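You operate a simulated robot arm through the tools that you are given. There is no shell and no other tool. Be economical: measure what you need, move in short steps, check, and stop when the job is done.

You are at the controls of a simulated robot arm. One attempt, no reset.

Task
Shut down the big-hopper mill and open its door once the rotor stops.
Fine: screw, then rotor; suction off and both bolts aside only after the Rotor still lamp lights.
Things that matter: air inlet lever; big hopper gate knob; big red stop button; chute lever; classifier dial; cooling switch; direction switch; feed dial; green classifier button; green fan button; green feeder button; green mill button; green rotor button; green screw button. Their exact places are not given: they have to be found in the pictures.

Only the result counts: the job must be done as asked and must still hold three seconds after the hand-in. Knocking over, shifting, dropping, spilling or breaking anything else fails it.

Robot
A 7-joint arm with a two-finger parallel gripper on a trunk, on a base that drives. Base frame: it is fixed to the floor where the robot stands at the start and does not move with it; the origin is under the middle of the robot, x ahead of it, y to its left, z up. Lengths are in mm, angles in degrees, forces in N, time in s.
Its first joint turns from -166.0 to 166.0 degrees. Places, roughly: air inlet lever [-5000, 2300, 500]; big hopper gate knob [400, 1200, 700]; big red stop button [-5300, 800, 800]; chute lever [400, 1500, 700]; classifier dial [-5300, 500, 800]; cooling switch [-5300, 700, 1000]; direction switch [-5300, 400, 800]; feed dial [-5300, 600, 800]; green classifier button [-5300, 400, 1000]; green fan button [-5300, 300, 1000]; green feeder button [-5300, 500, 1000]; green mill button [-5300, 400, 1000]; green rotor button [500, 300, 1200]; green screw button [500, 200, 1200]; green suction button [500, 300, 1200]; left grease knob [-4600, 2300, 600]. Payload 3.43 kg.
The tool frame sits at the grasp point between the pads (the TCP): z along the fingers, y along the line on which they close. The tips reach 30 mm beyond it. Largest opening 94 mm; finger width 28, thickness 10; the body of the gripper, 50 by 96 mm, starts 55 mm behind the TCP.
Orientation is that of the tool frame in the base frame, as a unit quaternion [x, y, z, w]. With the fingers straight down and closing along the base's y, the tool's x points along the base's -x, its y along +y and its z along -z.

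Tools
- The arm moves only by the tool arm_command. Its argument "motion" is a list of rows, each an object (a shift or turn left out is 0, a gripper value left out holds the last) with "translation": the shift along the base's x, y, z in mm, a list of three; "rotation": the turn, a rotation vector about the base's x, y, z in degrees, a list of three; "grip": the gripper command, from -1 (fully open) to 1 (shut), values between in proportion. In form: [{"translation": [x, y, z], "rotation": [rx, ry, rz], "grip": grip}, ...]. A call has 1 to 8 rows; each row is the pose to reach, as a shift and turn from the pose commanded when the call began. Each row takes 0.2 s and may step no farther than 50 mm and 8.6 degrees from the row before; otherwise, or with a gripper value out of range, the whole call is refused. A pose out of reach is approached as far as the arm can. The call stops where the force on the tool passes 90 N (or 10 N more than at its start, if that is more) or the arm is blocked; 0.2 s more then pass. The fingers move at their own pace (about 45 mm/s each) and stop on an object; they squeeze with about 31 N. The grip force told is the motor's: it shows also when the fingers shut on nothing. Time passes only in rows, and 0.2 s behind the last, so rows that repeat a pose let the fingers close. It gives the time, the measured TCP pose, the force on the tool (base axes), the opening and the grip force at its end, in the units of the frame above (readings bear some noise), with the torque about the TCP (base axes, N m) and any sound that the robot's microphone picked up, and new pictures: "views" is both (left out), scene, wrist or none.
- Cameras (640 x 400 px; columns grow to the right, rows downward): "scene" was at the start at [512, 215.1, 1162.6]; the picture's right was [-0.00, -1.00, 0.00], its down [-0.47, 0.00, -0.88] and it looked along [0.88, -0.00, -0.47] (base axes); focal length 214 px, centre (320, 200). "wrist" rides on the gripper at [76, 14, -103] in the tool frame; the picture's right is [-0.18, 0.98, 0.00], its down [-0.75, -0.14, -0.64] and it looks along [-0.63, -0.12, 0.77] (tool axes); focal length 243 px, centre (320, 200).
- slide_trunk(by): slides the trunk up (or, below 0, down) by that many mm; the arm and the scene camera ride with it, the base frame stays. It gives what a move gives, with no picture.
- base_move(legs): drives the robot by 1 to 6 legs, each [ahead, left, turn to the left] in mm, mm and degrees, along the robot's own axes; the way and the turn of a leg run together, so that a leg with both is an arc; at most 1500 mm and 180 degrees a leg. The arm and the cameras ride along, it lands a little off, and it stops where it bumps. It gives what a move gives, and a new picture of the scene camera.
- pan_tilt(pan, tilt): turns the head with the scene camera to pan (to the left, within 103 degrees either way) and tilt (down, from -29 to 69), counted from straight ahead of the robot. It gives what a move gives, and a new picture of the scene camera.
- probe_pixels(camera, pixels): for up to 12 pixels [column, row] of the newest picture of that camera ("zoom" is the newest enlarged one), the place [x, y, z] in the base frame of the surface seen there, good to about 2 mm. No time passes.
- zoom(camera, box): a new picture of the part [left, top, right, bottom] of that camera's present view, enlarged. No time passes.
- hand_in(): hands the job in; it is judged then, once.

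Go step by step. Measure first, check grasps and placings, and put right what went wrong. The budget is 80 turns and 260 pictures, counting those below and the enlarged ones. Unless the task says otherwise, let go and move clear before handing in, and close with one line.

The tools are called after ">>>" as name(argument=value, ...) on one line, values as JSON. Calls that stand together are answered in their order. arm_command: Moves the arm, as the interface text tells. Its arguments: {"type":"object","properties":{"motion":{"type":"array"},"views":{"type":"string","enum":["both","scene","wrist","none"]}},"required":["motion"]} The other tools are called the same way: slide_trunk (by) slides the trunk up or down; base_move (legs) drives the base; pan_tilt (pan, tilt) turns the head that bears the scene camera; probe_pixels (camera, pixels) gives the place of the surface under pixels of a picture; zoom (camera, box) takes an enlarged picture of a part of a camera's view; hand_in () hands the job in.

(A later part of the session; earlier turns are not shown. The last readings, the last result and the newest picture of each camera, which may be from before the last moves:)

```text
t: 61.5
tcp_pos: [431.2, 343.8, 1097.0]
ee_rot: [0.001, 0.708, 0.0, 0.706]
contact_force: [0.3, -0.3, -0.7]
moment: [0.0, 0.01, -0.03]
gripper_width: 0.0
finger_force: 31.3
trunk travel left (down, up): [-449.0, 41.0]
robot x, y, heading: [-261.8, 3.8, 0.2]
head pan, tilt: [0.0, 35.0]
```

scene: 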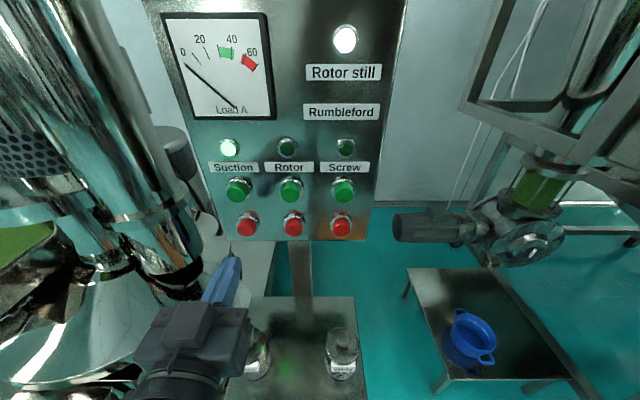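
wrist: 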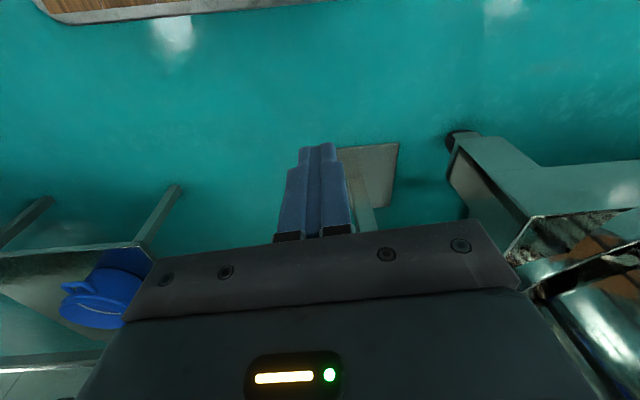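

The Rotor still lamp is lit at (345,40). Pressing the red Suction button.

>>> arm_command(motion=[{"translation": [45, 0, 0]}, {"translation": [62, 0, 0]}, {"translation": [68, 0, 0]}, {"translation": [72, 0, 0]}, {"translation": [75, 0, 0]}, {"translation": [30, 0, 0]}, {"translation": [0, -20, 0]}, {"translation": [-40, -40, 0]}], views="scene")

>>> pan_tilt(pan=70, tilt=55)

>>> zoom(camera="scene", box=[200, 60, 440, 210])

```text
t: 63.3
tcp_pos: [391.8, 302.4, 1095.5]
ee_rot: [0.001, 0.708, 0.0, 0.707]
contact_force: [0.6, 0.4, 0.5]
moment: [0.03, -0.03, -0.03]
gripper_width: 0.0
finger_force: 31.6
trunk travel left (down, up): [-449.0, 41.0]
robot x, y, heading: [-258.1, 3.8, -0.0]
head pan, tilt: [0.0, 35.0]
heard: click
```

scene: 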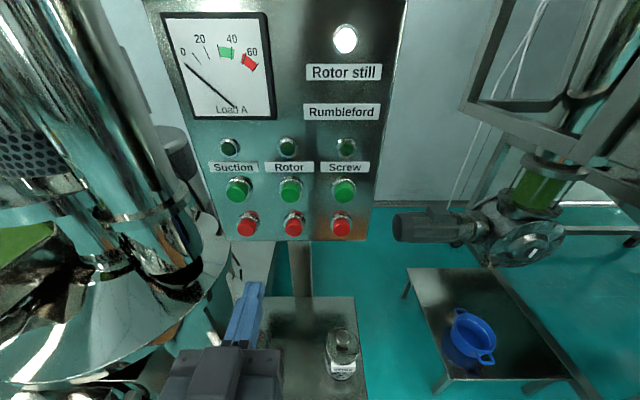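

```text
t: 64.7
tcp_pos: [391.3, 302.0, 1095.6]
ee_rot: [0.002, 0.707, -0.001, 0.707]
contact_force: [-0.3, 0.7, -0.6]
moment: [0.0, 0.0, 0.0]
gripper_width: 0.1
finger_force: 31.3
trunk travel left (down, up): [-449.0, 41.0]
robot x, y, heading: [-261.4, 1.6, 0.1]
head pan, tilt: [70.0, 55.0]
```

scene: 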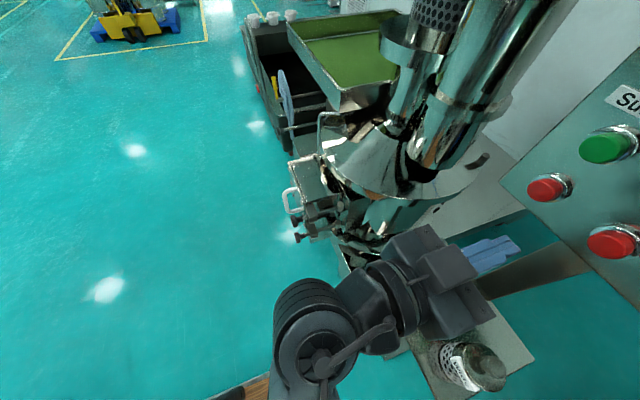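

```text
2.67 times, centred on (320, 135) of scene
```

zoom: 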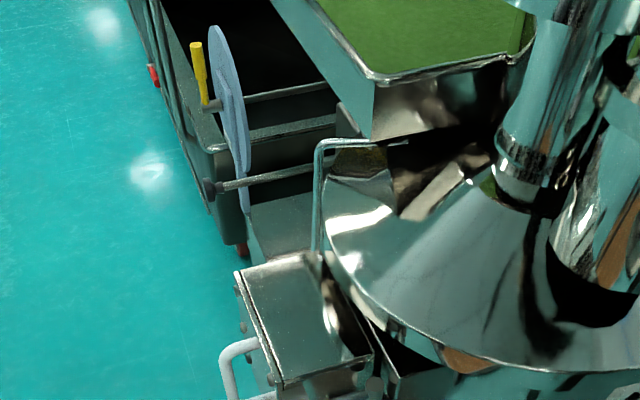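

Suction is off. Now the door: I'll zoom onto the box with the white handle and the two dark knobs.

>>> zoom(camera="scene", box=[264, 145, 376, 250])

>>> probe_pixels(camera="scene", pixels=[[292, 190], [289, 203], [297, 210], [296, 222], [298, 238], [310, 185], [312, 205], [325, 200], [327, 213], [316, 232], [298, 165], [330, 185]])

```text
3.81 times, centred on (320, 198) of scene
```

zoom: 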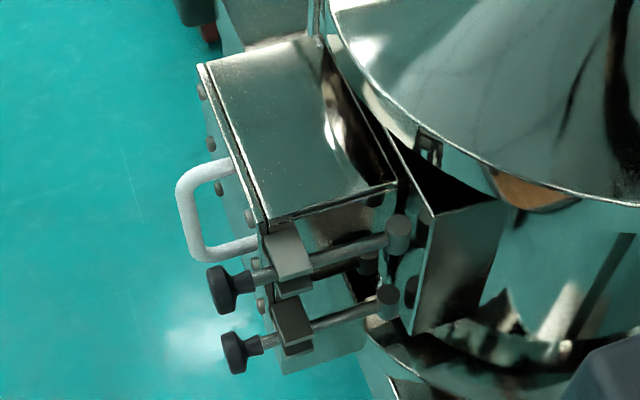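

```text
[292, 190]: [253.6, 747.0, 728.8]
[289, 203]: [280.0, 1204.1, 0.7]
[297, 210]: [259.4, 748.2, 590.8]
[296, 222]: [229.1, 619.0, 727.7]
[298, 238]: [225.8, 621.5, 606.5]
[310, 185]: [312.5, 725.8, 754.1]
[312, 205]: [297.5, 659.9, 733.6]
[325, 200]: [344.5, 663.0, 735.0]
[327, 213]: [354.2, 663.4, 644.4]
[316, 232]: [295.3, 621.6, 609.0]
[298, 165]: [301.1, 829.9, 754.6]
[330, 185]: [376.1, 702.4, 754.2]
```

The bolts are two swing bolts with knobs at (228,620,728) and (226,621,606), held in slots on the door edge, with pivots behind near x≈370. I'll fold the tool back first, so I can drive left and work in front of the door.

>>> arm_command(motion=[{"translation": [-25, -28, -28], "rotation": [0, 8.4, 0]}, {"translation": [-50, -56, -56], "rotation": [0, 16.8, 0]}, {"translation": [-75, -84, -84], "rotation": [0, 25.2, 0]}, {"translation": [-100, -112, -112], "rotation": [0, 33.6, 0]}, {"translation": [-125, -140, -140], "rotation": [0, 42, 0]}, {"translation": [-145, -165, -168], "rotation": [0, 50.4, 0]}, {"translation": [-160, -190, -196], "rotation": [0, 58.8, 0]}, {"translation": [-175, -205, -224], "rotation": [0, 67.2, 0]}], views="none")

>>> pan_tilt(pan=103, tilt=50)

>>> base_move(legs=[[0, 300, 0]])

```text
t: 66.5
tcp_pos: [216.0, 96.5, 872.4]
ee_rot: [0.0, 0.981, -0.001, 0.196]
contact_force: [0.3, 0.0, -1.0]
moment: [-0.02, 0.01, 0.02]
gripper_width: 0.0
finger_force: 31.1
out of reach, approached as far as the arm can: row 6, 7
trunk travel left (down, up): [-449.0, 41.0]
robot x, y, heading: [-257.5, 4.9, 0.2]
head pan, tilt: [70.0, 55.0]
```

```text
t: 67.5
tcp_pos: [216.0, 98.3, 872.9]
ee_rot: [0.001, 0.98, -0.001, 0.197]
contact_force: [-0.9, 0.1, -0.3]
moment: [0.01, -0.04, 0.0]
gripper_width: 0.1
finger_force: 30.8
trunk travel left (down, up): [-449.0, 41.0]
robot x, y, heading: [-257.9, 1.6, 0.1]
head pan, tilt: [103.0, 50.0]
```

scene: 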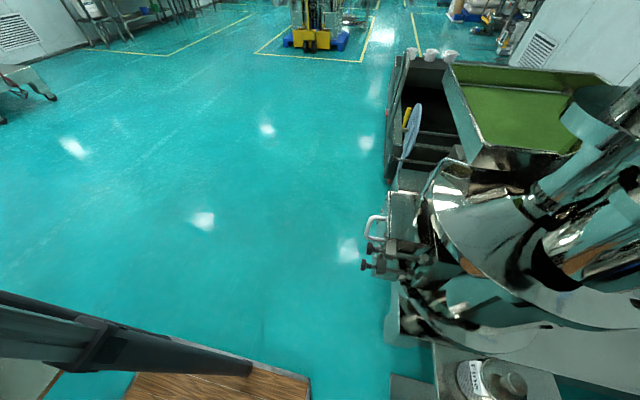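

```text
t: 69.5
tcp_pos: [217.7, 389.8, 874.3]
ee_rot: [0.001, 0.98, -0.002, 0.197]
contact_force: [-0.2, 0.5, 0.5]
moment: [0.02, 0.03, -0.02]
gripper_width: 0.1
finger_force: 31.1
trunk travel left (down, up): [-449.0, 41.0]
robot x, y, heading: [-260.0, 296.2, -0.1]
head pan, tilt: [103.0, 50.0]
```

scene: 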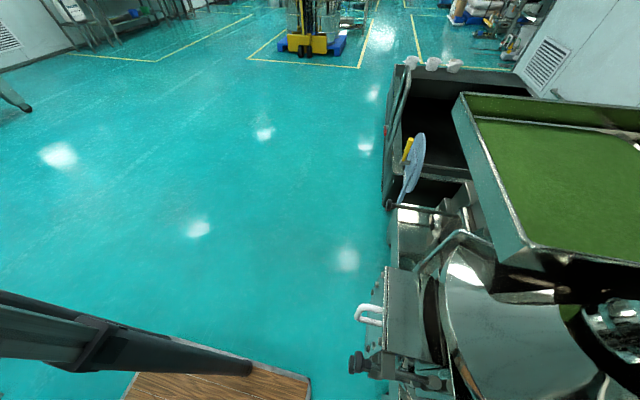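

Floor on the left looks free. I'll check the floor behind with a few probes before backing up.

>>> probe_pixels(camera="scene", pixels=[[10, 270], [60, 290], [10, 100], [100, 250], [358, 362], [357, 378], [362, 313], [375, 312], [395, 330], [430, 378], [380, 380], [340, 340]])

>>> zoom(camera="scene", box=[330, 270, 490, 400])

```text
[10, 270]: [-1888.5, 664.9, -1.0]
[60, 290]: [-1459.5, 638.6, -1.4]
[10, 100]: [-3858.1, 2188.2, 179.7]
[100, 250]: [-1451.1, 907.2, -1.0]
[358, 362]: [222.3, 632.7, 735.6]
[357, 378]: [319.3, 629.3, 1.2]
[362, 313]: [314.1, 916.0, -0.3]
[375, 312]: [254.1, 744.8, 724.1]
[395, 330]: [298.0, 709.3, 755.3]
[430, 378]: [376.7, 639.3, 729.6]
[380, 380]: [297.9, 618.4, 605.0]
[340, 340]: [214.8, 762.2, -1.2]
```

```text
3.08 times, centred on (410, 335) of scene
```

zoom: 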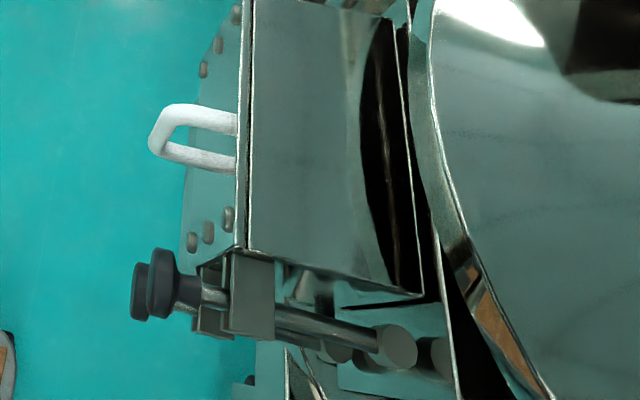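

From here the knobs are about 370 mm from the arm axis, and the door is within reach too, so I'll stay put. I'll point the tool straight down and move above the gap between the bolt knobs (y≈630) and the handle (y≈745).

>>> arm_command(motion=[{"translation": [0, 35, 15], "rotation": [0, 5, 0]}, {"translation": [0, 70, 30], "rotation": [0, 10, 0]}, {"translation": [0, 105, 45], "rotation": [0, 15, 0]}, {"translation": [0, 140, 60], "rotation": [0, 20, 0]}, {"translation": [0, 175, 65], "rotation": [0, 22.7, 0]}, {"translation": [0, 210, 65], "rotation": [0, 22.7, 0]}, {"translation": [2, 245, 60], "rotation": [0, 22.7, 0]}, {"translation": [4, 280, 40], "rotation": [0, 22.7, 0]}], views="both")

```text
t: 71.2
tcp_pos: [205.1, 629.4, 917.7]
ee_rot: [-0.072, 0.996, -0.043, 0.04]
contact_force: [-0.5, 0.3, -0.5]
moment: [-0.03, 0.03, 0.01]
gripper_width: 0.0
finger_force: 31.4
trunk travel left (down, up): [-449.0, 41.0]
robot x, y, heading: [-259.6, 295.0, -0.3]
head pan, tilt: [103.0, 50.0]
stopped in row 8: the arm was blocked; the commanded pose is now the measured one
```

scene: 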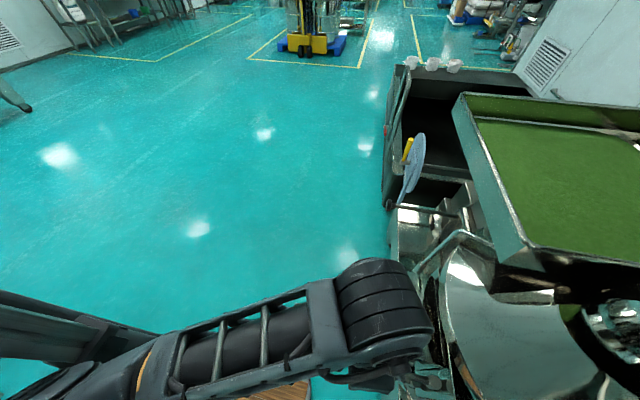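
wrist: 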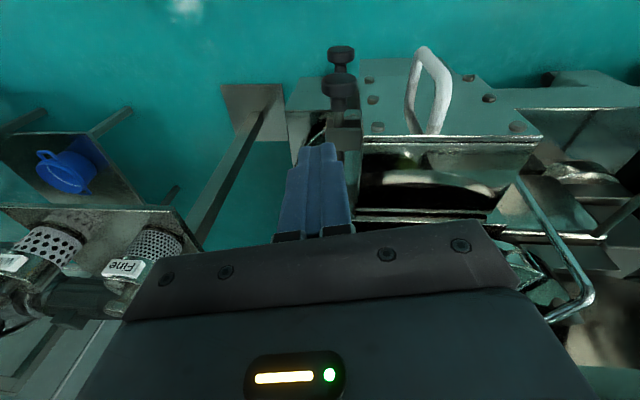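

The arm is blocked by its own mast side here, so I need the robot farther back and more to the left. The wrist view shows the handle is a U-bar at (430,90) and the knobs at (340,60)/(340,90). I'll check behind the robot before driving.

>>> pan_tilt(pan=-103, tilt=40)

>>> probe_pixels(camera="scene", pixels=[[600, 300], [630, 250], [560, 250], [540, 200], [630, 350], [600, 200], [500, 300], [560, 350]])

```text
t: 74.2
tcp_pos: [204.9, 628.7, 916.5]
ee_rot: [-0.072, 0.996, -0.042, 0.04]
contact_force: [-0.7, 0.0, -0.4]
moment: [-0.03, -0.02, -0.01]
gripper_width: 0.0
finger_force: 30.8
trunk travel left (down, up): [-449.0, 41.0]
robot x, y, heading: [-257.7, 297.3, -0.3]
head pan, tilt: [-103.0, 40.0]
```

scene: 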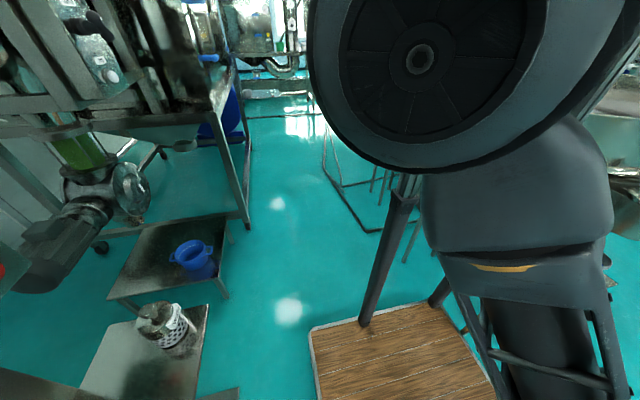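

```text
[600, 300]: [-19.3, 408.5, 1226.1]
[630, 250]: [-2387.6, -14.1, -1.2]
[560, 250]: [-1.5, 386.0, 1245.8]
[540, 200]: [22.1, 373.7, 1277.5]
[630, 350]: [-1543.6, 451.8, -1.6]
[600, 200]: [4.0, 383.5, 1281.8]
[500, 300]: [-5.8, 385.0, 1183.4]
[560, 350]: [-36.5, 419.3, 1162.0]
```

The elbow is folded backward under the board, so more distance is needed. I'll drive left 400 with the gripper well above the door box, and then look back.

>>> arm_command(motion=[{"translation": [-10, -40, 10]}, {"translation": [-20, -80, 20]}, {"translation": [-30, -120, 30]}], views="none")

>>> pan_tilt(pan=103, tilt=35)

>>> base_move(legs=[[0, 380, 0]])

>>> pan_tilt(pan=-103, tilt=45)

```text
t: 75.0
tcp_pos: [177.0, 508.2, 946.8]
ee_rot: [-0.072, 0.996, -0.041, 0.039]
contact_force: [-0.1, -0.1, 0.3]
moment: [-0.05, -0.02, -0.03]
gripper_width: 0.0
finger_force: 30.6
trunk travel left (down, up): [-449.0, 41.0]
robot x, y, heading: [-259.8, 292.9, -0.2]
head pan, tilt: [-103.0, 40.0]
```

```text
t: 78.0
tcp_pos: [175.9, 509.9, 948.0]
ee_rot: [-0.073, 0.996, -0.041, 0.04]
contact_force: [-0.2, -0.3, -0.6]
moment: [-0.02, 0.03, 0.04]
gripper_width: 0.0
finger_force: 30.8
trunk travel left (down, up): [-449.0, 41.0]
robot x, y, heading: [-256.1, 296.4, -0.2]
head pan, tilt: [103.0, 35.0]
```

scene: 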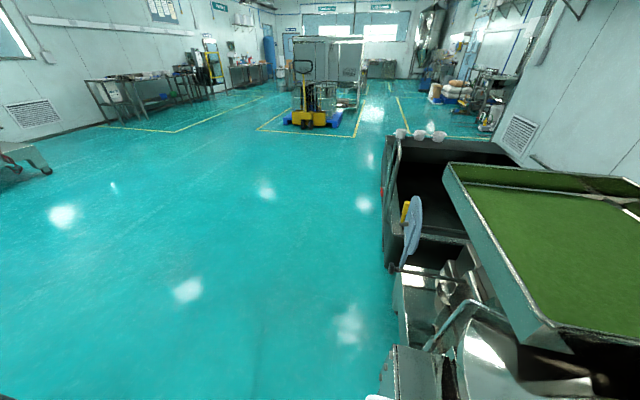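

```text
t: 80.4
tcp_pos: [174.9, 887.8, 948.1]
ee_rot: [-0.076, 0.995, -0.041, 0.04]
contact_force: [0.4, 0.6, 1.0]
moment: [-0.02, 0.0, -0.01]
gripper_width: 0.1
finger_force: 31.1
trunk travel left (down, up): [-449.0, 41.0]
robot x, y, heading: [-259.9, 671.4, 0.6]
head pan, tilt: [103.0, 35.0]
```

scene: 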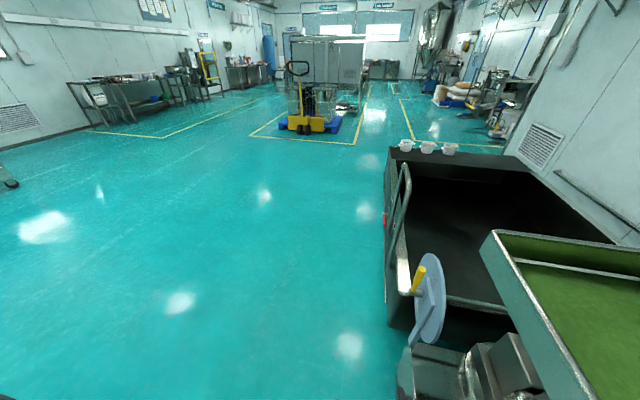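

```text
t: 83.4
tcp_pos: [173.9, 887.8, 946.8]
ee_rot: [-0.077, 0.995, -0.041, 0.04]
contact_force: [0.0, 0.5, 0.0]
moment: [0.04, -0.01, -0.01]
gripper_width: 0.0
finger_force: 31.2
trunk travel left (down, up): [-449.0, 41.0]
robot x, y, heading: [-258.7, 672.7, 0.6]
head pan, tilt: [-103.0, 45.0]
```

scene: 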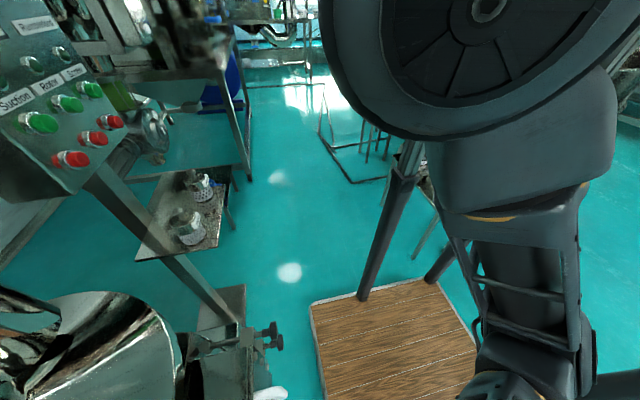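

I'll probe the floor at the right edge, to be sure the space behind is clear.

>>> probe_pixels(camera="scene", pixels=[[630, 150], [630, 250], [625, 330], [425, 230], [410, 260], [440, 200], [630, 120], [272, 328], [280, 343], [270, 393]])

>>> base_move(legs=[[-150, 0, 0]])

```text
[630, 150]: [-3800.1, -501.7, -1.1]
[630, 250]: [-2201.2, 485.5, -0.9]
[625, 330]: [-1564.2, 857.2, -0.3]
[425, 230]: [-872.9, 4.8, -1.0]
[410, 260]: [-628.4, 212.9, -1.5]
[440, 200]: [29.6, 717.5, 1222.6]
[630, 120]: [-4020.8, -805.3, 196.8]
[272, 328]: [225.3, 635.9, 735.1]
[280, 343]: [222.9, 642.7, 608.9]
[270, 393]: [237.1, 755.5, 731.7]
```

```text
t: 84.7
tcp_pos: [26.6, 886.6, 946.8]
ee_rot: [-0.075, 0.996, -0.041, 0.04]
contact_force: [-0.2, 0.0, 0.4]
moment: [-0.01, -0.02, 0.03]
gripper_width: 0.2
finger_force: 30.9
trunk travel left (down, up): [-449.0, 41.0]
robot x, y, heading: [-409.6, 672.1, 0.1]
head pan, tilt: [-103.0, 45.0]
```

scene: 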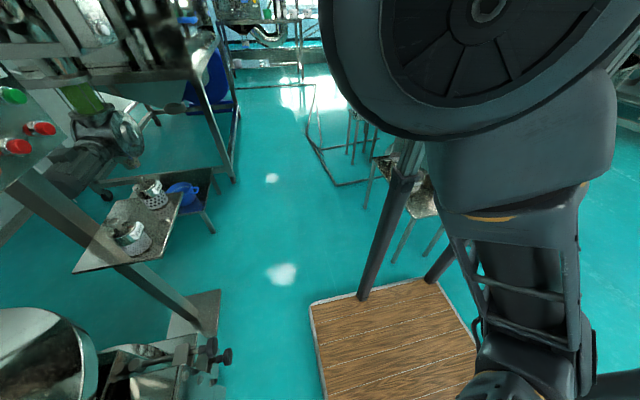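

Clear. I'll back off 200 more and look at the door from the front.

>>> base_move(legs=[[-200, 0, 0]])

>>> pan_tilt(pan=-20, tilt=55)

>>> zoom(camera="scene", box=[200, 80, 440, 230])

```text
t: 86.3
tcp_pos: [-168.3, 883.6, 948.0]
ee_rot: [-0.074, 0.996, -0.042, 0.04]
contact_force: [-0.2, -0.2, 0.5]
moment: [0.0, -0.02, -0.02]
gripper_width: 0.0
finger_force: 30.8
trunk travel left (down, up): [-449.0, 41.0]
robot x, y, heading: [-603.4, 664.0, -0.2]
head pan, tilt: [-103.0, 45.0]
```

scene: 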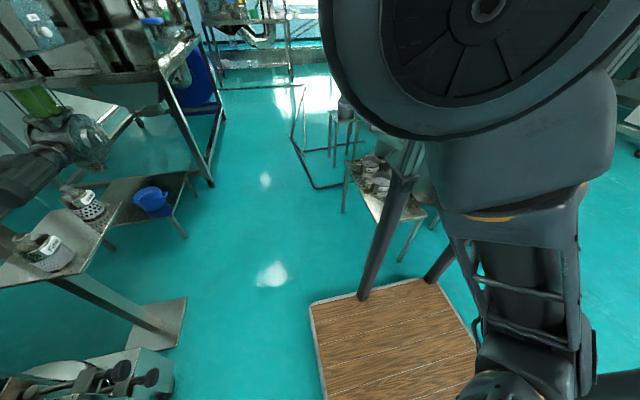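

```text
t: 87.9
tcp_pos: [-168.5, 883.6, 948.0]
ee_rot: [-0.074, 0.996, -0.042, 0.041]
contact_force: [1.0, 0.8, -0.4]
moment: [-0.01, 0.02, 0.0]
gripper_width: 0.0
finger_force: 31.1
trunk travel left (down, up): [-449.0, 41.0]
robot x, y, heading: [-607.1, 666.8, -0.1]
head pan, tilt: [-20.0, 55.0]
```

scene: 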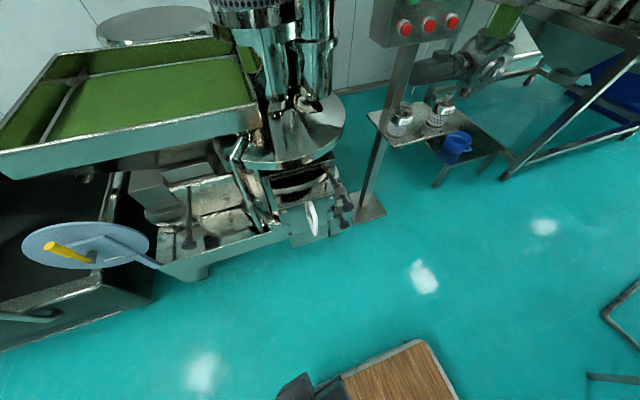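

```text
2.67 times, centred on (320, 155) of scene
```

zoom: 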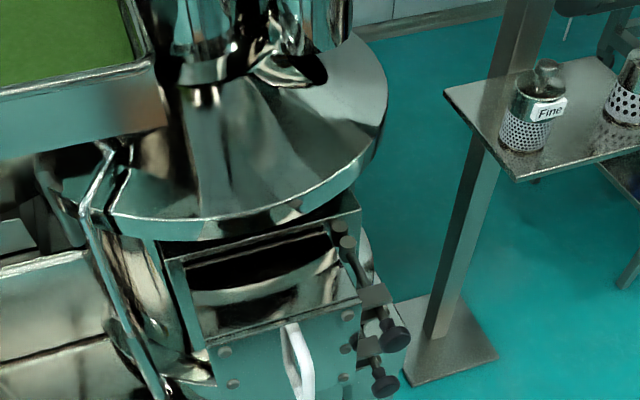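

The door faces us: handle in the centre and bolts on its right edge. I'll zoom closer and measure.

>>> zoom(camera="scene", box=[256, 170, 368, 256])

>>> probe_pixels(camera="scene", pixels=[[348, 206], [344, 224], [339, 190], [315, 215], [311, 204], [316, 232], [284, 210], [290, 240], [330, 215], [332, 232], [341, 197], [336, 172]])

```text
4.65 times, centred on (312, 213) of scene
```

zoom: 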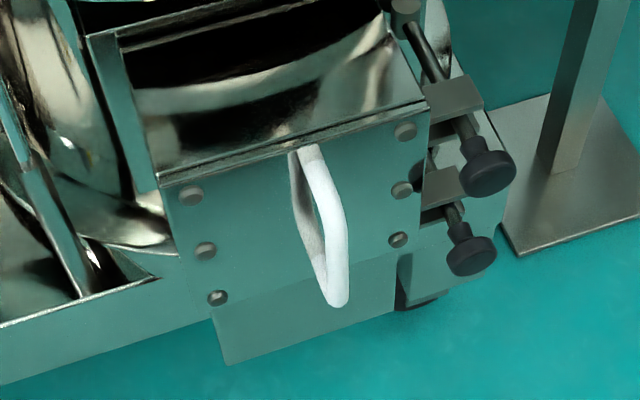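

```text
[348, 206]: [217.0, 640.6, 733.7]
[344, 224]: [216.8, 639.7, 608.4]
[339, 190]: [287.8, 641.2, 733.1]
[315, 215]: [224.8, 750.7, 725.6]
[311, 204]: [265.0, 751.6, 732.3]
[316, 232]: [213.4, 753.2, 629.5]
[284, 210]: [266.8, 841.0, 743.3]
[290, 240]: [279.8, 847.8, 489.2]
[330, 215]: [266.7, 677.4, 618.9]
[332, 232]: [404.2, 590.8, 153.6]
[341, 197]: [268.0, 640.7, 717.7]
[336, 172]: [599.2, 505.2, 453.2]
```

Knobs at (217,640,733) and (217,640,608), handle bar at (213,752). I'll bring the tool, pointing down and closed, above the gap at (222,682).

>>> arm_command(motion=[{"translation": [40, -22, 0], "rotation": [0.6, 0.6, -1.1]}, {"translation": [80, -44, 0], "rotation": [1.2, 1.2, -2.1]}, {"translation": [120, -66, 0], "rotation": [1.8, 1.7, -3.2]}, {"translation": [160, -88, 0], "rotation": [2.4, 2.3, -4.2]}, {"translation": [200, -110, 0], "rotation": [3.0, 2.9, -5.3]}, {"translation": [240, -132, -10], "rotation": [3.6, 3.5, -6.4]}, {"translation": [280, -154, -20], "rotation": [4.2, 4.0, -7.4]}, {"translation": [320, -176, -30], "rotation": [4.8, 4.6, -8.5]}], views="none")

>>> arm_command(motion=[{"translation": [35, -13, -10]}, {"translation": [70, -26, -20]}], views="both")

```text
t: 89.7
tcp_pos: [152.7, 708.4, 919.2]
ee_rot: [0.0, 1.0, 0.0, 0.0]
contact_force: [-0.2, 0.5, 0.3]
moment: [-0.04, -0.03, -0.03]
gripper_width: 0.2
finger_force: 31.3
trunk travel left (down, up): [-449.0, 41.0]
robot x, y, heading: [-604.2, 671.7, 0.2]
head pan, tilt: [-20.0, 55.0]
```

```text
t: 90.3
tcp_pos: [222.1, 681.5, 897.8]
ee_rot: [0.0, 1.0, 0.0, 0.0]
contact_force: [0.7, 0.2, -0.5]
moment: [0.0, 0.04, -0.02]
gripper_width: 0.0
finger_force: 31.0
trunk travel left (down, up): [-449.0, 41.0]
robot x, y, heading: [-604.5, 670.8, 0.2]
head pan, tilt: [-20.0, 55.0]
```

scene: 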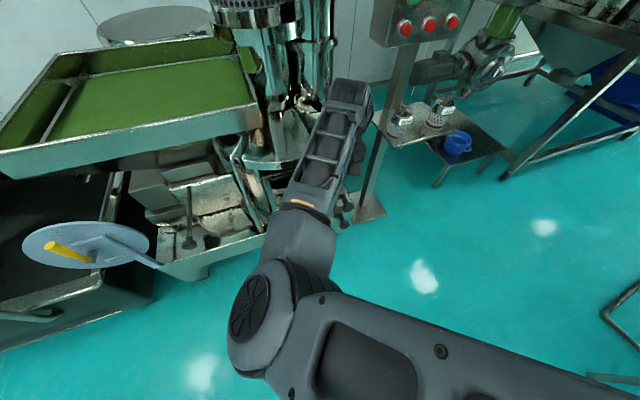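
wrist: 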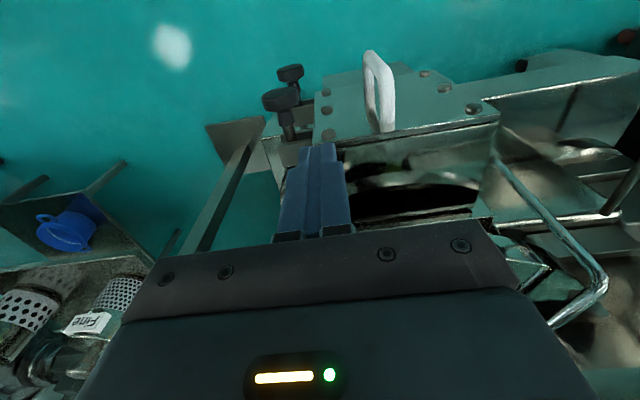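

Positioned well. I'll descend so the tips reach z≈718, beside the upper knob.

>>> arm_command(motion=[{"translation": [-4, 2, -40]}, {"translation": [-4, 2, -80]}, {"translation": [-4, 2, -120]}, {"translation": [-4, 2, -150]}], views="wrist")

```text
t: 91.3
tcp_pos: [216.7, 684.1, 747.1]
ee_rot: [0.0, 1.0, 0.0, -0.001]
contact_force: [0.0, 0.3, 0.1]
moment: [-0.02, -0.01, 0.01]
gripper_width: 0.0
finger_force: 30.9
trunk travel left (down, up): [-449.0, 41.0]
robot x, y, heading: [-602.1, 670.5, 0.1]
head pan, tilt: [-20.0, 55.0]
```

wrist: 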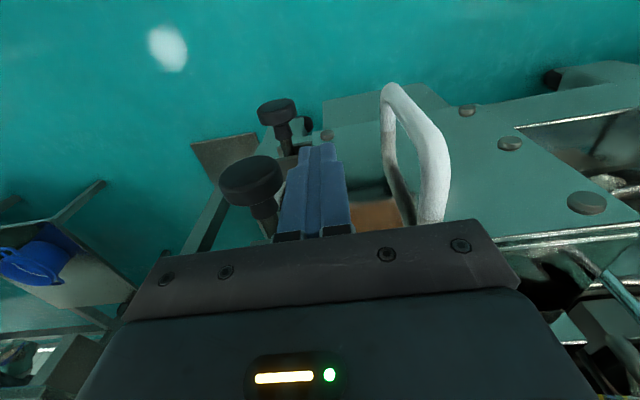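

The fingers sit between the knob (250,180) and the handle. I'll push the upper bolt toward -y along an arc about its pivot.

>>> arm_command(motion=[{"translation": [0, -17, 0]}, {"translation": [-3, -47, 0]}, {"translation": [-1, -76, 0]}, {"translation": [6, -105, 0]}, {"translation": [19, -132, 0]}, {"translation": [35, -157, 0]}, {"translation": [56, -178, 0]}], views="both")

```text
t: 92.9
tcp_pos: [272.9, 505.6, 746.3]
ee_rot: [0.0, 1.0, 0.0, 0.0]
contact_force: [1.3, -0.7, 0.1]
moment: [-0.02, -0.04, 0.03]
gripper_width: 0.2
finger_force: 31.0
trunk travel left (down, up): [-449.0, 41.0]
robot x, y, heading: [-605.4, 669.3, 0.2]
head pan, tilt: [-20.0, 55.0]
```

scene: 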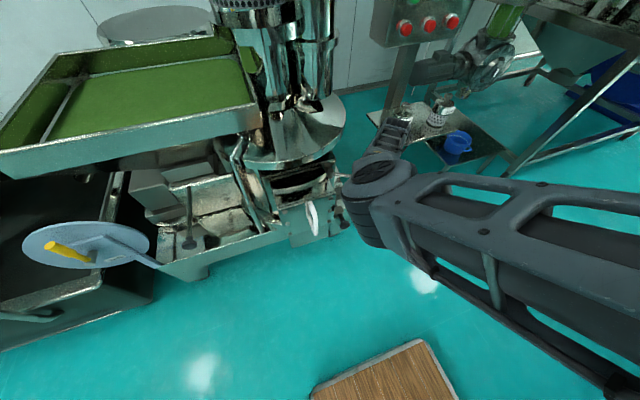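
wrist: 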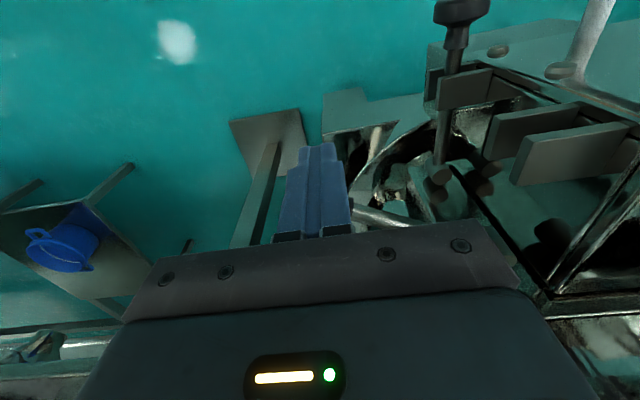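

The upper bolt has swung out of its fork, and the empty slot shows at (570,140). I'll push it a bit farther, then withdraw up and back.

>>> arm_command(motion=[{"translation": [24, -17, 0]}, {"translation": [48, -29, 0]}, {"translation": [10, -25, 0]}, {"translation": [-35, -20, 0]}, {"translation": [-55, -15, 40]}, {"translation": [-55, 0, 85]}, {"translation": [-55, 40, 110]}], views="wrist")

>>> arm_command(motion=[{"translation": [-2, 47, 0]}, {"translation": [-4, 94, 0]}, {"translation": [-4, 138, 0]}], views="both")

```text
t: 94.5
tcp_pos: [220.2, 542.8, 858.5]
ee_rot: [0.0, 1.0, 0.0, 0.0]
contact_force: [0.2, 0.0, -0.8]
moment: [0.03, 0.01, -0.04]
gripper_width: 0.1
finger_force: 31.3
out of reach, approached as far as the arm can: row 1, 2, 3
trunk travel left (down, up): [-449.0, 41.0]
robot x, y, heading: [-602.5, 666.9, -0.0]
head pan, tilt: [-20.0, 55.0]
```

wrist: 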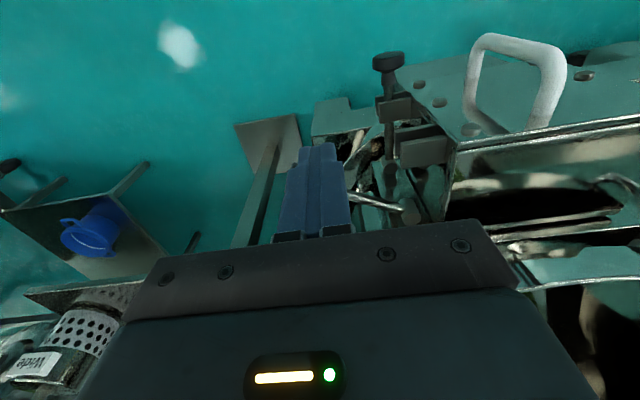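

```text
t: 95.3
tcp_pos: [216.5, 682.4, 854.3]
ee_rot: [0.001, 1.0, 0.0, 0.0]
contact_force: [0.3, -0.3, 0.0]
moment: [0.02, -0.03, -0.01]
gripper_width: 0.1
finger_force: 30.8
trunk travel left (down, up): [-449.0, 41.0]
robot x, y, heading: [-604.0, 668.1, -0.2]
head pan, tilt: [-20.0, 55.0]
```

scene: 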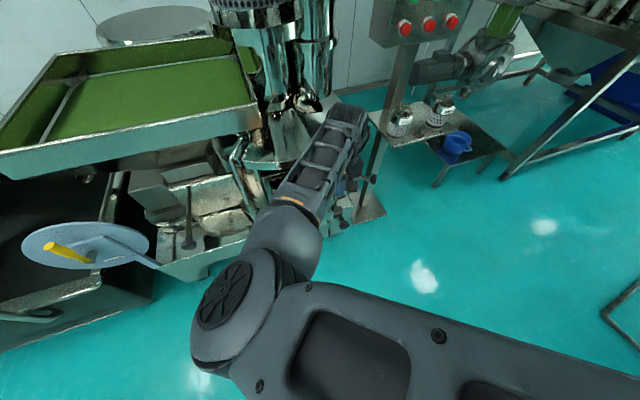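
wrist: 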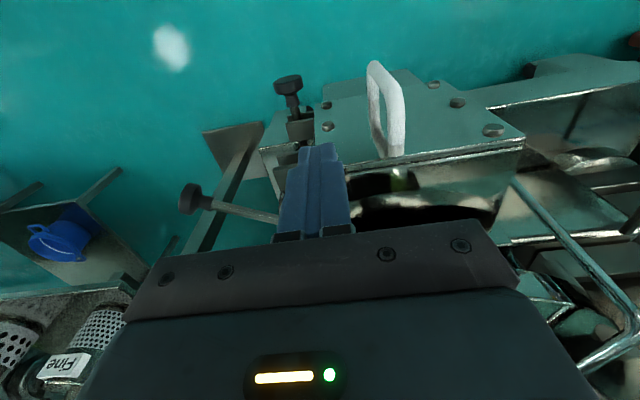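

The upper bolt now points sideways at (230,205). Next is the lower one: descend in the same gap to tips z≈595.

>>> arm_command(motion=[{"translation": [0, -2, -45]}, {"translation": [0, -4, -90]}, {"translation": [0, -4, -135]}, {"translation": [0, -4, -180]}, {"translation": [0, -4, -210]}, {"translation": [0, -4, -230]}], views="wrist")

```text
t: 96.7
tcp_pos: [216.2, 679.5, 627.9]
ee_rot: [0.001, 1.0, 0.0, 0.0]
contact_force: [-0.2, 0.0, 0.0]
moment: [0.02, 0.04, 0.03]
gripper_width: 0.0
finger_force: 31.2
trunk travel left (down, up): [-449.0, 41.0]
robot x, y, heading: [-602.6, 668.2, 0.1]
head pan, tilt: [-20.0, 55.0]
```

wrist: 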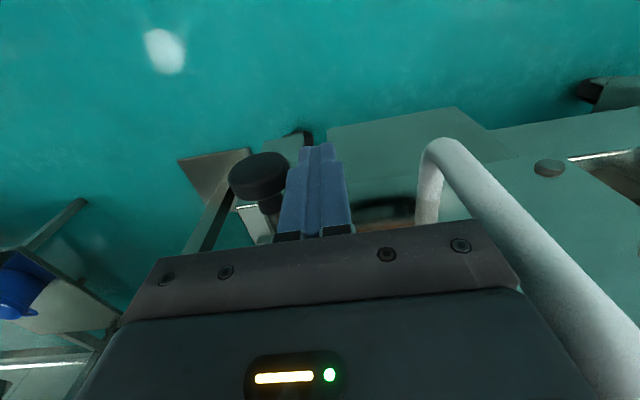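

Beside the lower knob now. The same arc push.

>>> arm_command(motion=[{"translation": [0, -12, 0]}, {"translation": [-3, -42, 0]}, {"translation": [-1, -71, 0]}, {"translation": [6, -100, 0]}, {"translation": [19, -127, 0]}, {"translation": [35, -152, 0]}, {"translation": [56, -173, 0]}, {"translation": [80, -191, 0]}], views="wrist")

```text
t: 98.5
tcp_pos: [230.3, 553.0, 649.5]
ee_rot: [0.0, 1.0, 0.0, 0.0]
contact_force: [-0.3, 0.3, -0.5]
moment: [0.03, -0.01, 0.03]
gripper_width: 0.0
finger_force: 30.6
out of reach, approached as far as the arm can: row 5, 6, 7, 8
trunk travel left (down, up): [-449.0, 41.0]
robot x, y, heading: [-601.9, 670.5, 0.2]
head pan, tilt: [-20.0, 55.0]
```

wrist: 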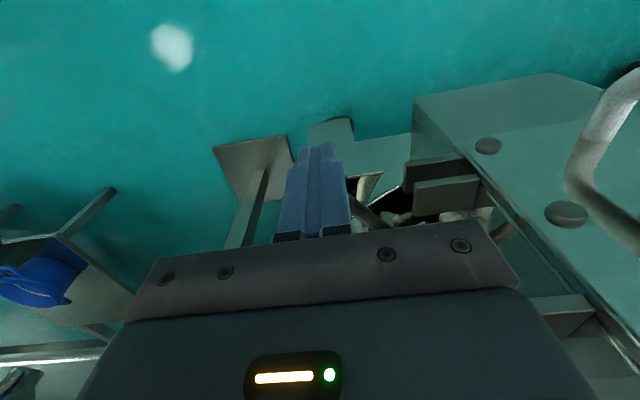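

Both bolts are out of their forks, but the reach ended with the lower one at ~45°. I'll shift the base diagonally ahead/right a little to carry it further aside.

>>> base_move(legs=[[60, -45, 0]])

>>> arm_command(motion=[{"translation": [12, -8, 0]}, {"translation": [25, -15, 0]}], views="both")

```text
t: 99.4
tcp_pos: [260.8, 530.4, 644.9]
ee_rot: [-0.001, 1.0, 0.004, -0.011]
contact_force: [-11.1, 4.5, 7.3]
moment: [-0.43, -1.04, 0.05]
gripper_width: 0.0
finger_force: 31.1
trunk travel left (down, up): [-449.0, 41.0]
robot x, y, heading: [-565.6, 638.8, -0.1]
head pan, tilt: [-20.0, 55.0]
stopped in leg 1: the force on the tool passed its limit at 106 N (the readings are from after the stop); the commanded pose is now the measured one
```

scene: 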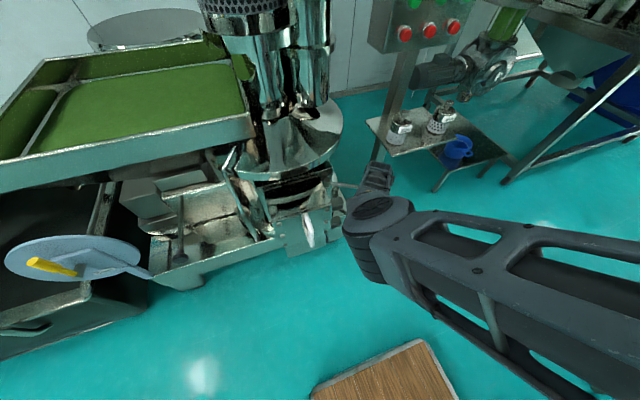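

```text
t: 99.8
tcp_pos: [258.4, 530.5, 641.2]
ee_rot: [-0.003, 1.0, 0.011, -0.02]
contact_force: [-32.6, 14.5, 18.0]
moment: [-1.41, -3.13, 0.01]
gripper_width: 0.0
finger_force: 30.9
trunk travel left (down, up): [-449.0, 41.0]
robot x, y, heading: [-564.8, 639.4, 0.2]
head pan, tilt: [-20.0, 55.0]
stopped in row 1: the force on the tool passed its limit at 113 N (the readings are from after the stop); the commanded pose is now the measured one
```

scene: 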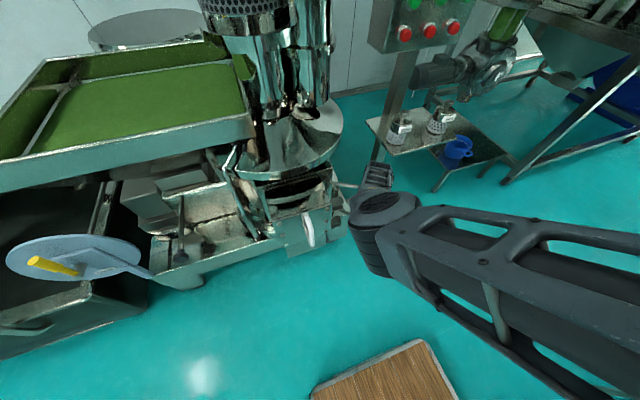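
wrist: 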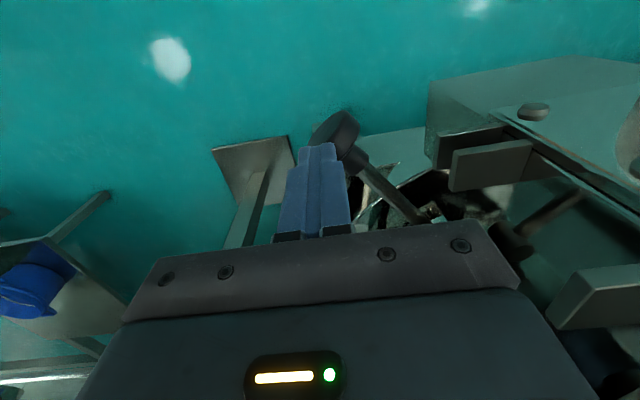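

Contact force came up. I'll back off along -x/+y, raise clear, and look at both bolts.

>>> arm_command(motion=[{"translation": [-25, 5, 0]}, {"translation": [-55, 0, 0]}, {"translation": [-80, 0, 20]}, {"translation": [-100, 0, 60]}, {"translation": [-120, 0, 100]}, {"translation": [-150, 0, 135]}, {"translation": [-180, 0, 170]}, {"translation": [-210, 0, 200]}], views="both")

>>> zoom(camera="scene", box=[250, 160, 390, 260])

```text
t: 101.6
tcp_pos: [50.3, 529.6, 843.0]
ee_rot: [-0.003, 1.0, 0.01, -0.019]
contact_force: [-0.8, -0.2, 0.2]
moment: [-0.02, 0.01, 0.0]
gripper_width: 0.0
finger_force: 30.4
trunk travel left (down, up): [-449.0, 41.0]
robot x, y, heading: [-567.8, 642.4, 0.0]
head pan, tilt: [-20.0, 55.0]
```

scene: 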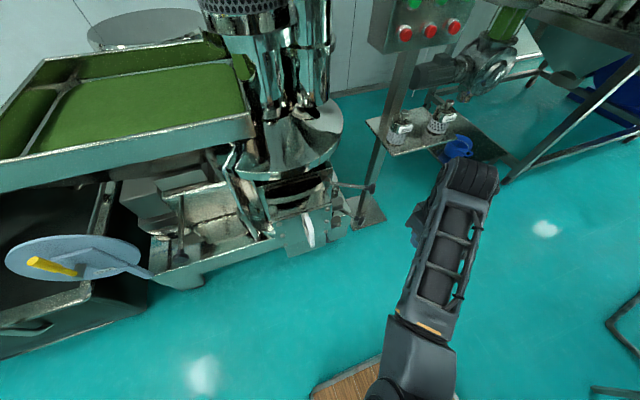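
wrist: 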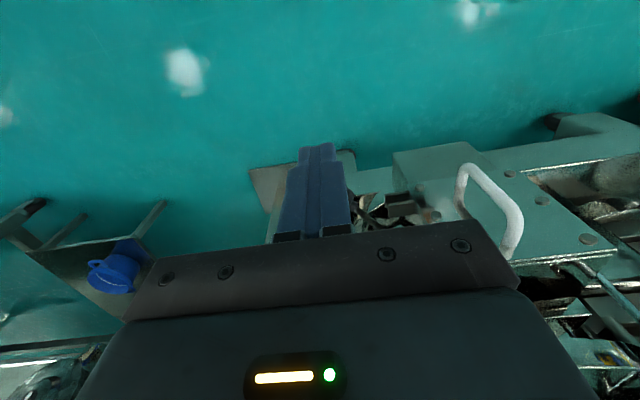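

```text
4.00 times, centred on (320, 210) of scene
```

zoom: 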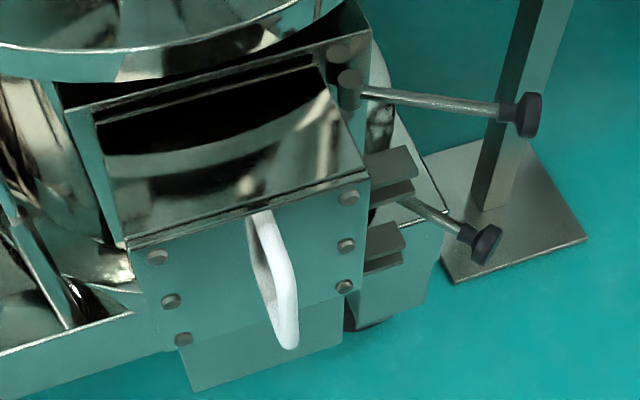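

The upper bolt looks about 90° aside and the lower about 50°. I'll measure the knobs precisely, because the gripper body met the upper bolt (contact was at z≈720).

>>> probe_pixels(camera="zoom", pixels=[[528, 115], [440, 102], [350, 80], [485, 245], [435, 215], [270, 270], [150, 255], [385, 250], [385, 170]])

```text
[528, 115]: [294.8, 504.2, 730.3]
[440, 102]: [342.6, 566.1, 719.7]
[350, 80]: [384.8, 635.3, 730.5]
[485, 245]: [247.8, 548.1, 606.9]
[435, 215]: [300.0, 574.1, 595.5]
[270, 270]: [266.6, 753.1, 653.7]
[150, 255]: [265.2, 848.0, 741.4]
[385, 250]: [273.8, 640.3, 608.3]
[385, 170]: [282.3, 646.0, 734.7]
```

Pivot is (392,630): the upper bolt is at ~55° (apparently its stop) and the lower at only ~31°. I'll tilt the tool 45° so its body stays clear of the upper bolt, and push the lower one from the door side.

>>> arm_command(motion=[{"translation": [12, 12, -26], "rotation": [0, -7.5, 0]}, {"translation": [24, 24, -52], "rotation": [0, -15, 0]}, {"translation": [36, 36, -78], "rotation": [0, -22.5, 0]}, {"translation": [48, 48, -104], "rotation": [0, -30, 0]}, {"translation": [60, 60, -130], "rotation": [0, -37.5, 0]}, {"translation": [72, 70, -156], "rotation": [0, -45, 0]}, {"translation": [95, 70, -195], "rotation": [0, -45, 0]}, {"translation": [120, 70, -230], "rotation": [0, -45, 0]}], views="both")

```text
t: 103.4
tcp_pos: [172.3, 601.8, 612.6]
ee_rot: [-0.006, 0.931, 0.007, 0.366]
contact_force: [-0.2, -0.6, -0.1]
moment: [-0.02, 0.0, 0.02]
gripper_width: 0.1
finger_force: 30.7
trunk travel left (down, up): [-449.0, 41.0]
robot x, y, heading: [-566.9, 640.0, 0.2]
head pan, tilt: [-20.0, 55.0]
```

scene: 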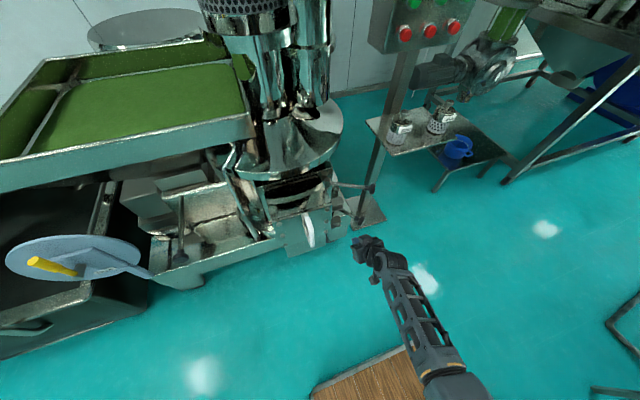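
wrist: 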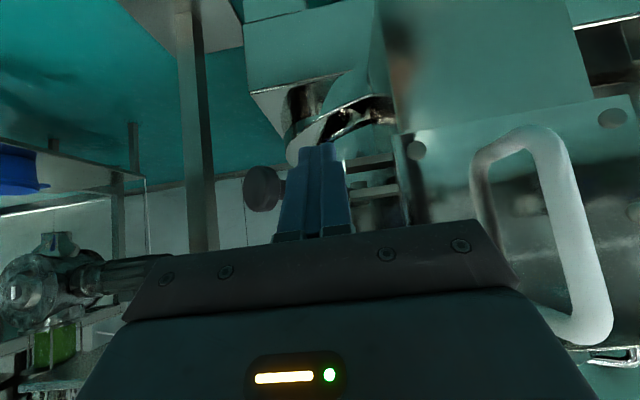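

The fingers point at the gap between the knob (265,190) and the fork (375,175). I'll advance and push along the arc.

>>> arm_command(motion=[{"translation": [35, 0, 0]}, {"translation": [61, -3, 0]}, {"translation": [74, -28, 0]}, {"translation": [85, -45, 0]}, {"translation": [95, -60, 0]}, {"translation": [104, -71, 0]}, {"translation": [111, -79, 0]}], views="wrist")

>>> zoom(camera="scene", box=[270, 150, 410, 250])

```text
t: 105.0
tcp_pos: [283.0, 521.3, 612.8]
ee_rot: [-0.007, 0.931, 0.008, 0.366]
contact_force: [-0.2, 0.5, 2.8]
moment: [0.01, -0.04, 0.02]
gripper_width: 0.1
finger_force: 31.2
trunk travel left (down, up): [-449.0, 41.0]
robot x, y, heading: [-565.3, 641.0, 0.2]
head pan, tilt: [-20.0, 55.0]
```

wrist: 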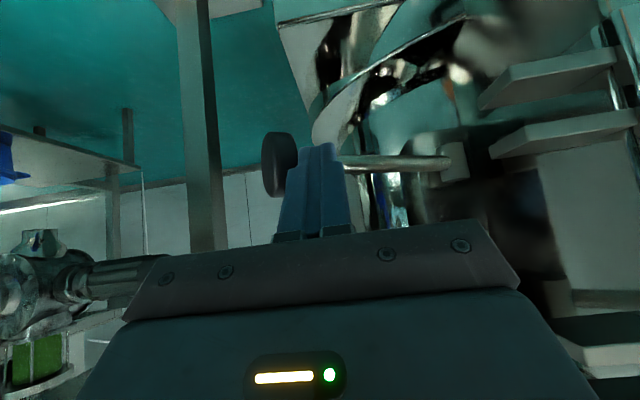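

```text
4.00 times, centred on (340, 200) of scene
```

zoom: 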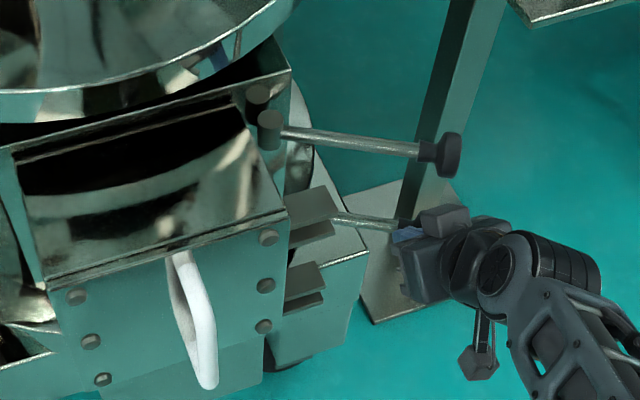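

The lower bolt followed with no resistance. I'll push on toward ~75° and stop if it resists.

>>> arm_command(motion=[{"translation": [10, -7, 0]}, {"translation": [20, -14, 0]}, {"translation": [32, -20, 0]}, {"translation": [43, -26, 0]}], views="none")

>>> zoom(camera="scene", box=[270, 150, 410, 250])

>>> probe_pixels(camera="zoom", pixels=[[450, 155], [360, 143], [350, 217], [380, 222]])

```text
t: 105.4
tcp_pos: [284.2, 520.3, 612.8]
ee_rot: [-0.007, 0.932, 0.012, 0.363]
contact_force: [-59.0, 11.6, 63.0]
moment: [-0.34, -0.69, -0.16]
gripper_width: 0.0
finger_force: 31.4
trunk travel left (down, up): [-449.0, 41.0]
robot x, y, heading: [-565.4, 642.3, 0.5]
head pan, tilt: [-20.0, 55.0]
stopped in row 2: the force on the tool passed its limit at 114 N (the readings are from after the stop); the commanded pose is now the measured one
```

```text
4.00 times, centred on (340, 200) of scene
```

zoom: 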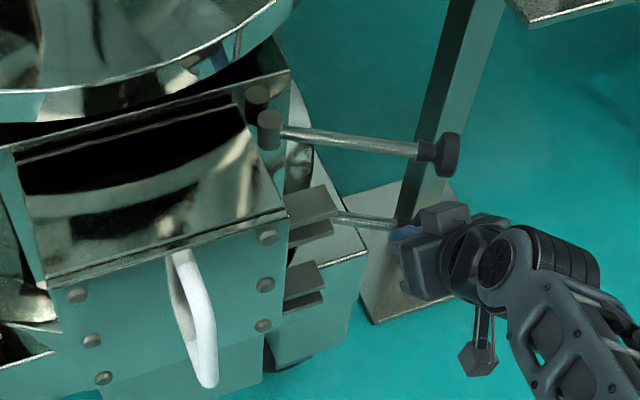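

```text
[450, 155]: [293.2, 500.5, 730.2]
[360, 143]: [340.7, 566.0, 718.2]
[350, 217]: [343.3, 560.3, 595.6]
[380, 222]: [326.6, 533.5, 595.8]
```

Both bolts are now hard against their stops (~55°), well out of the forks. Next is the handle bar at (213,752,670): I'll retreat, open the gripper and move in front of it, keeping the 45° tilt.

>>> arm_command(motion=[{"translation": [-45, 0, 10]}, {"translation": [-90, 5, 30]}, {"translation": [-125, 35, 60], "grip": -1}, {"translation": [-150, 75, 85]}, {"translation": [-160, 120, 95]}, {"translation": [-160, 165, 100]}, {"translation": [-160, 210, 100]}, {"translation": [-160, 232, 100]}], views="wrist")

>>> zoom(camera="scene", box=[250, 150, 390, 250])

```text
refused: row 3 steps farther than a row can; nothing moved
```

```text
4.00 times, centred on (320, 200) of scene
```

zoom: 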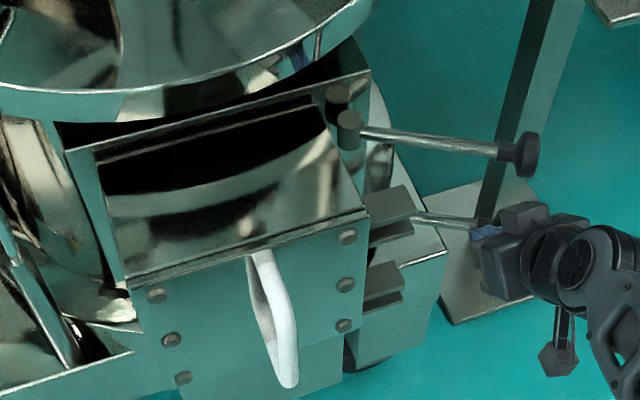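

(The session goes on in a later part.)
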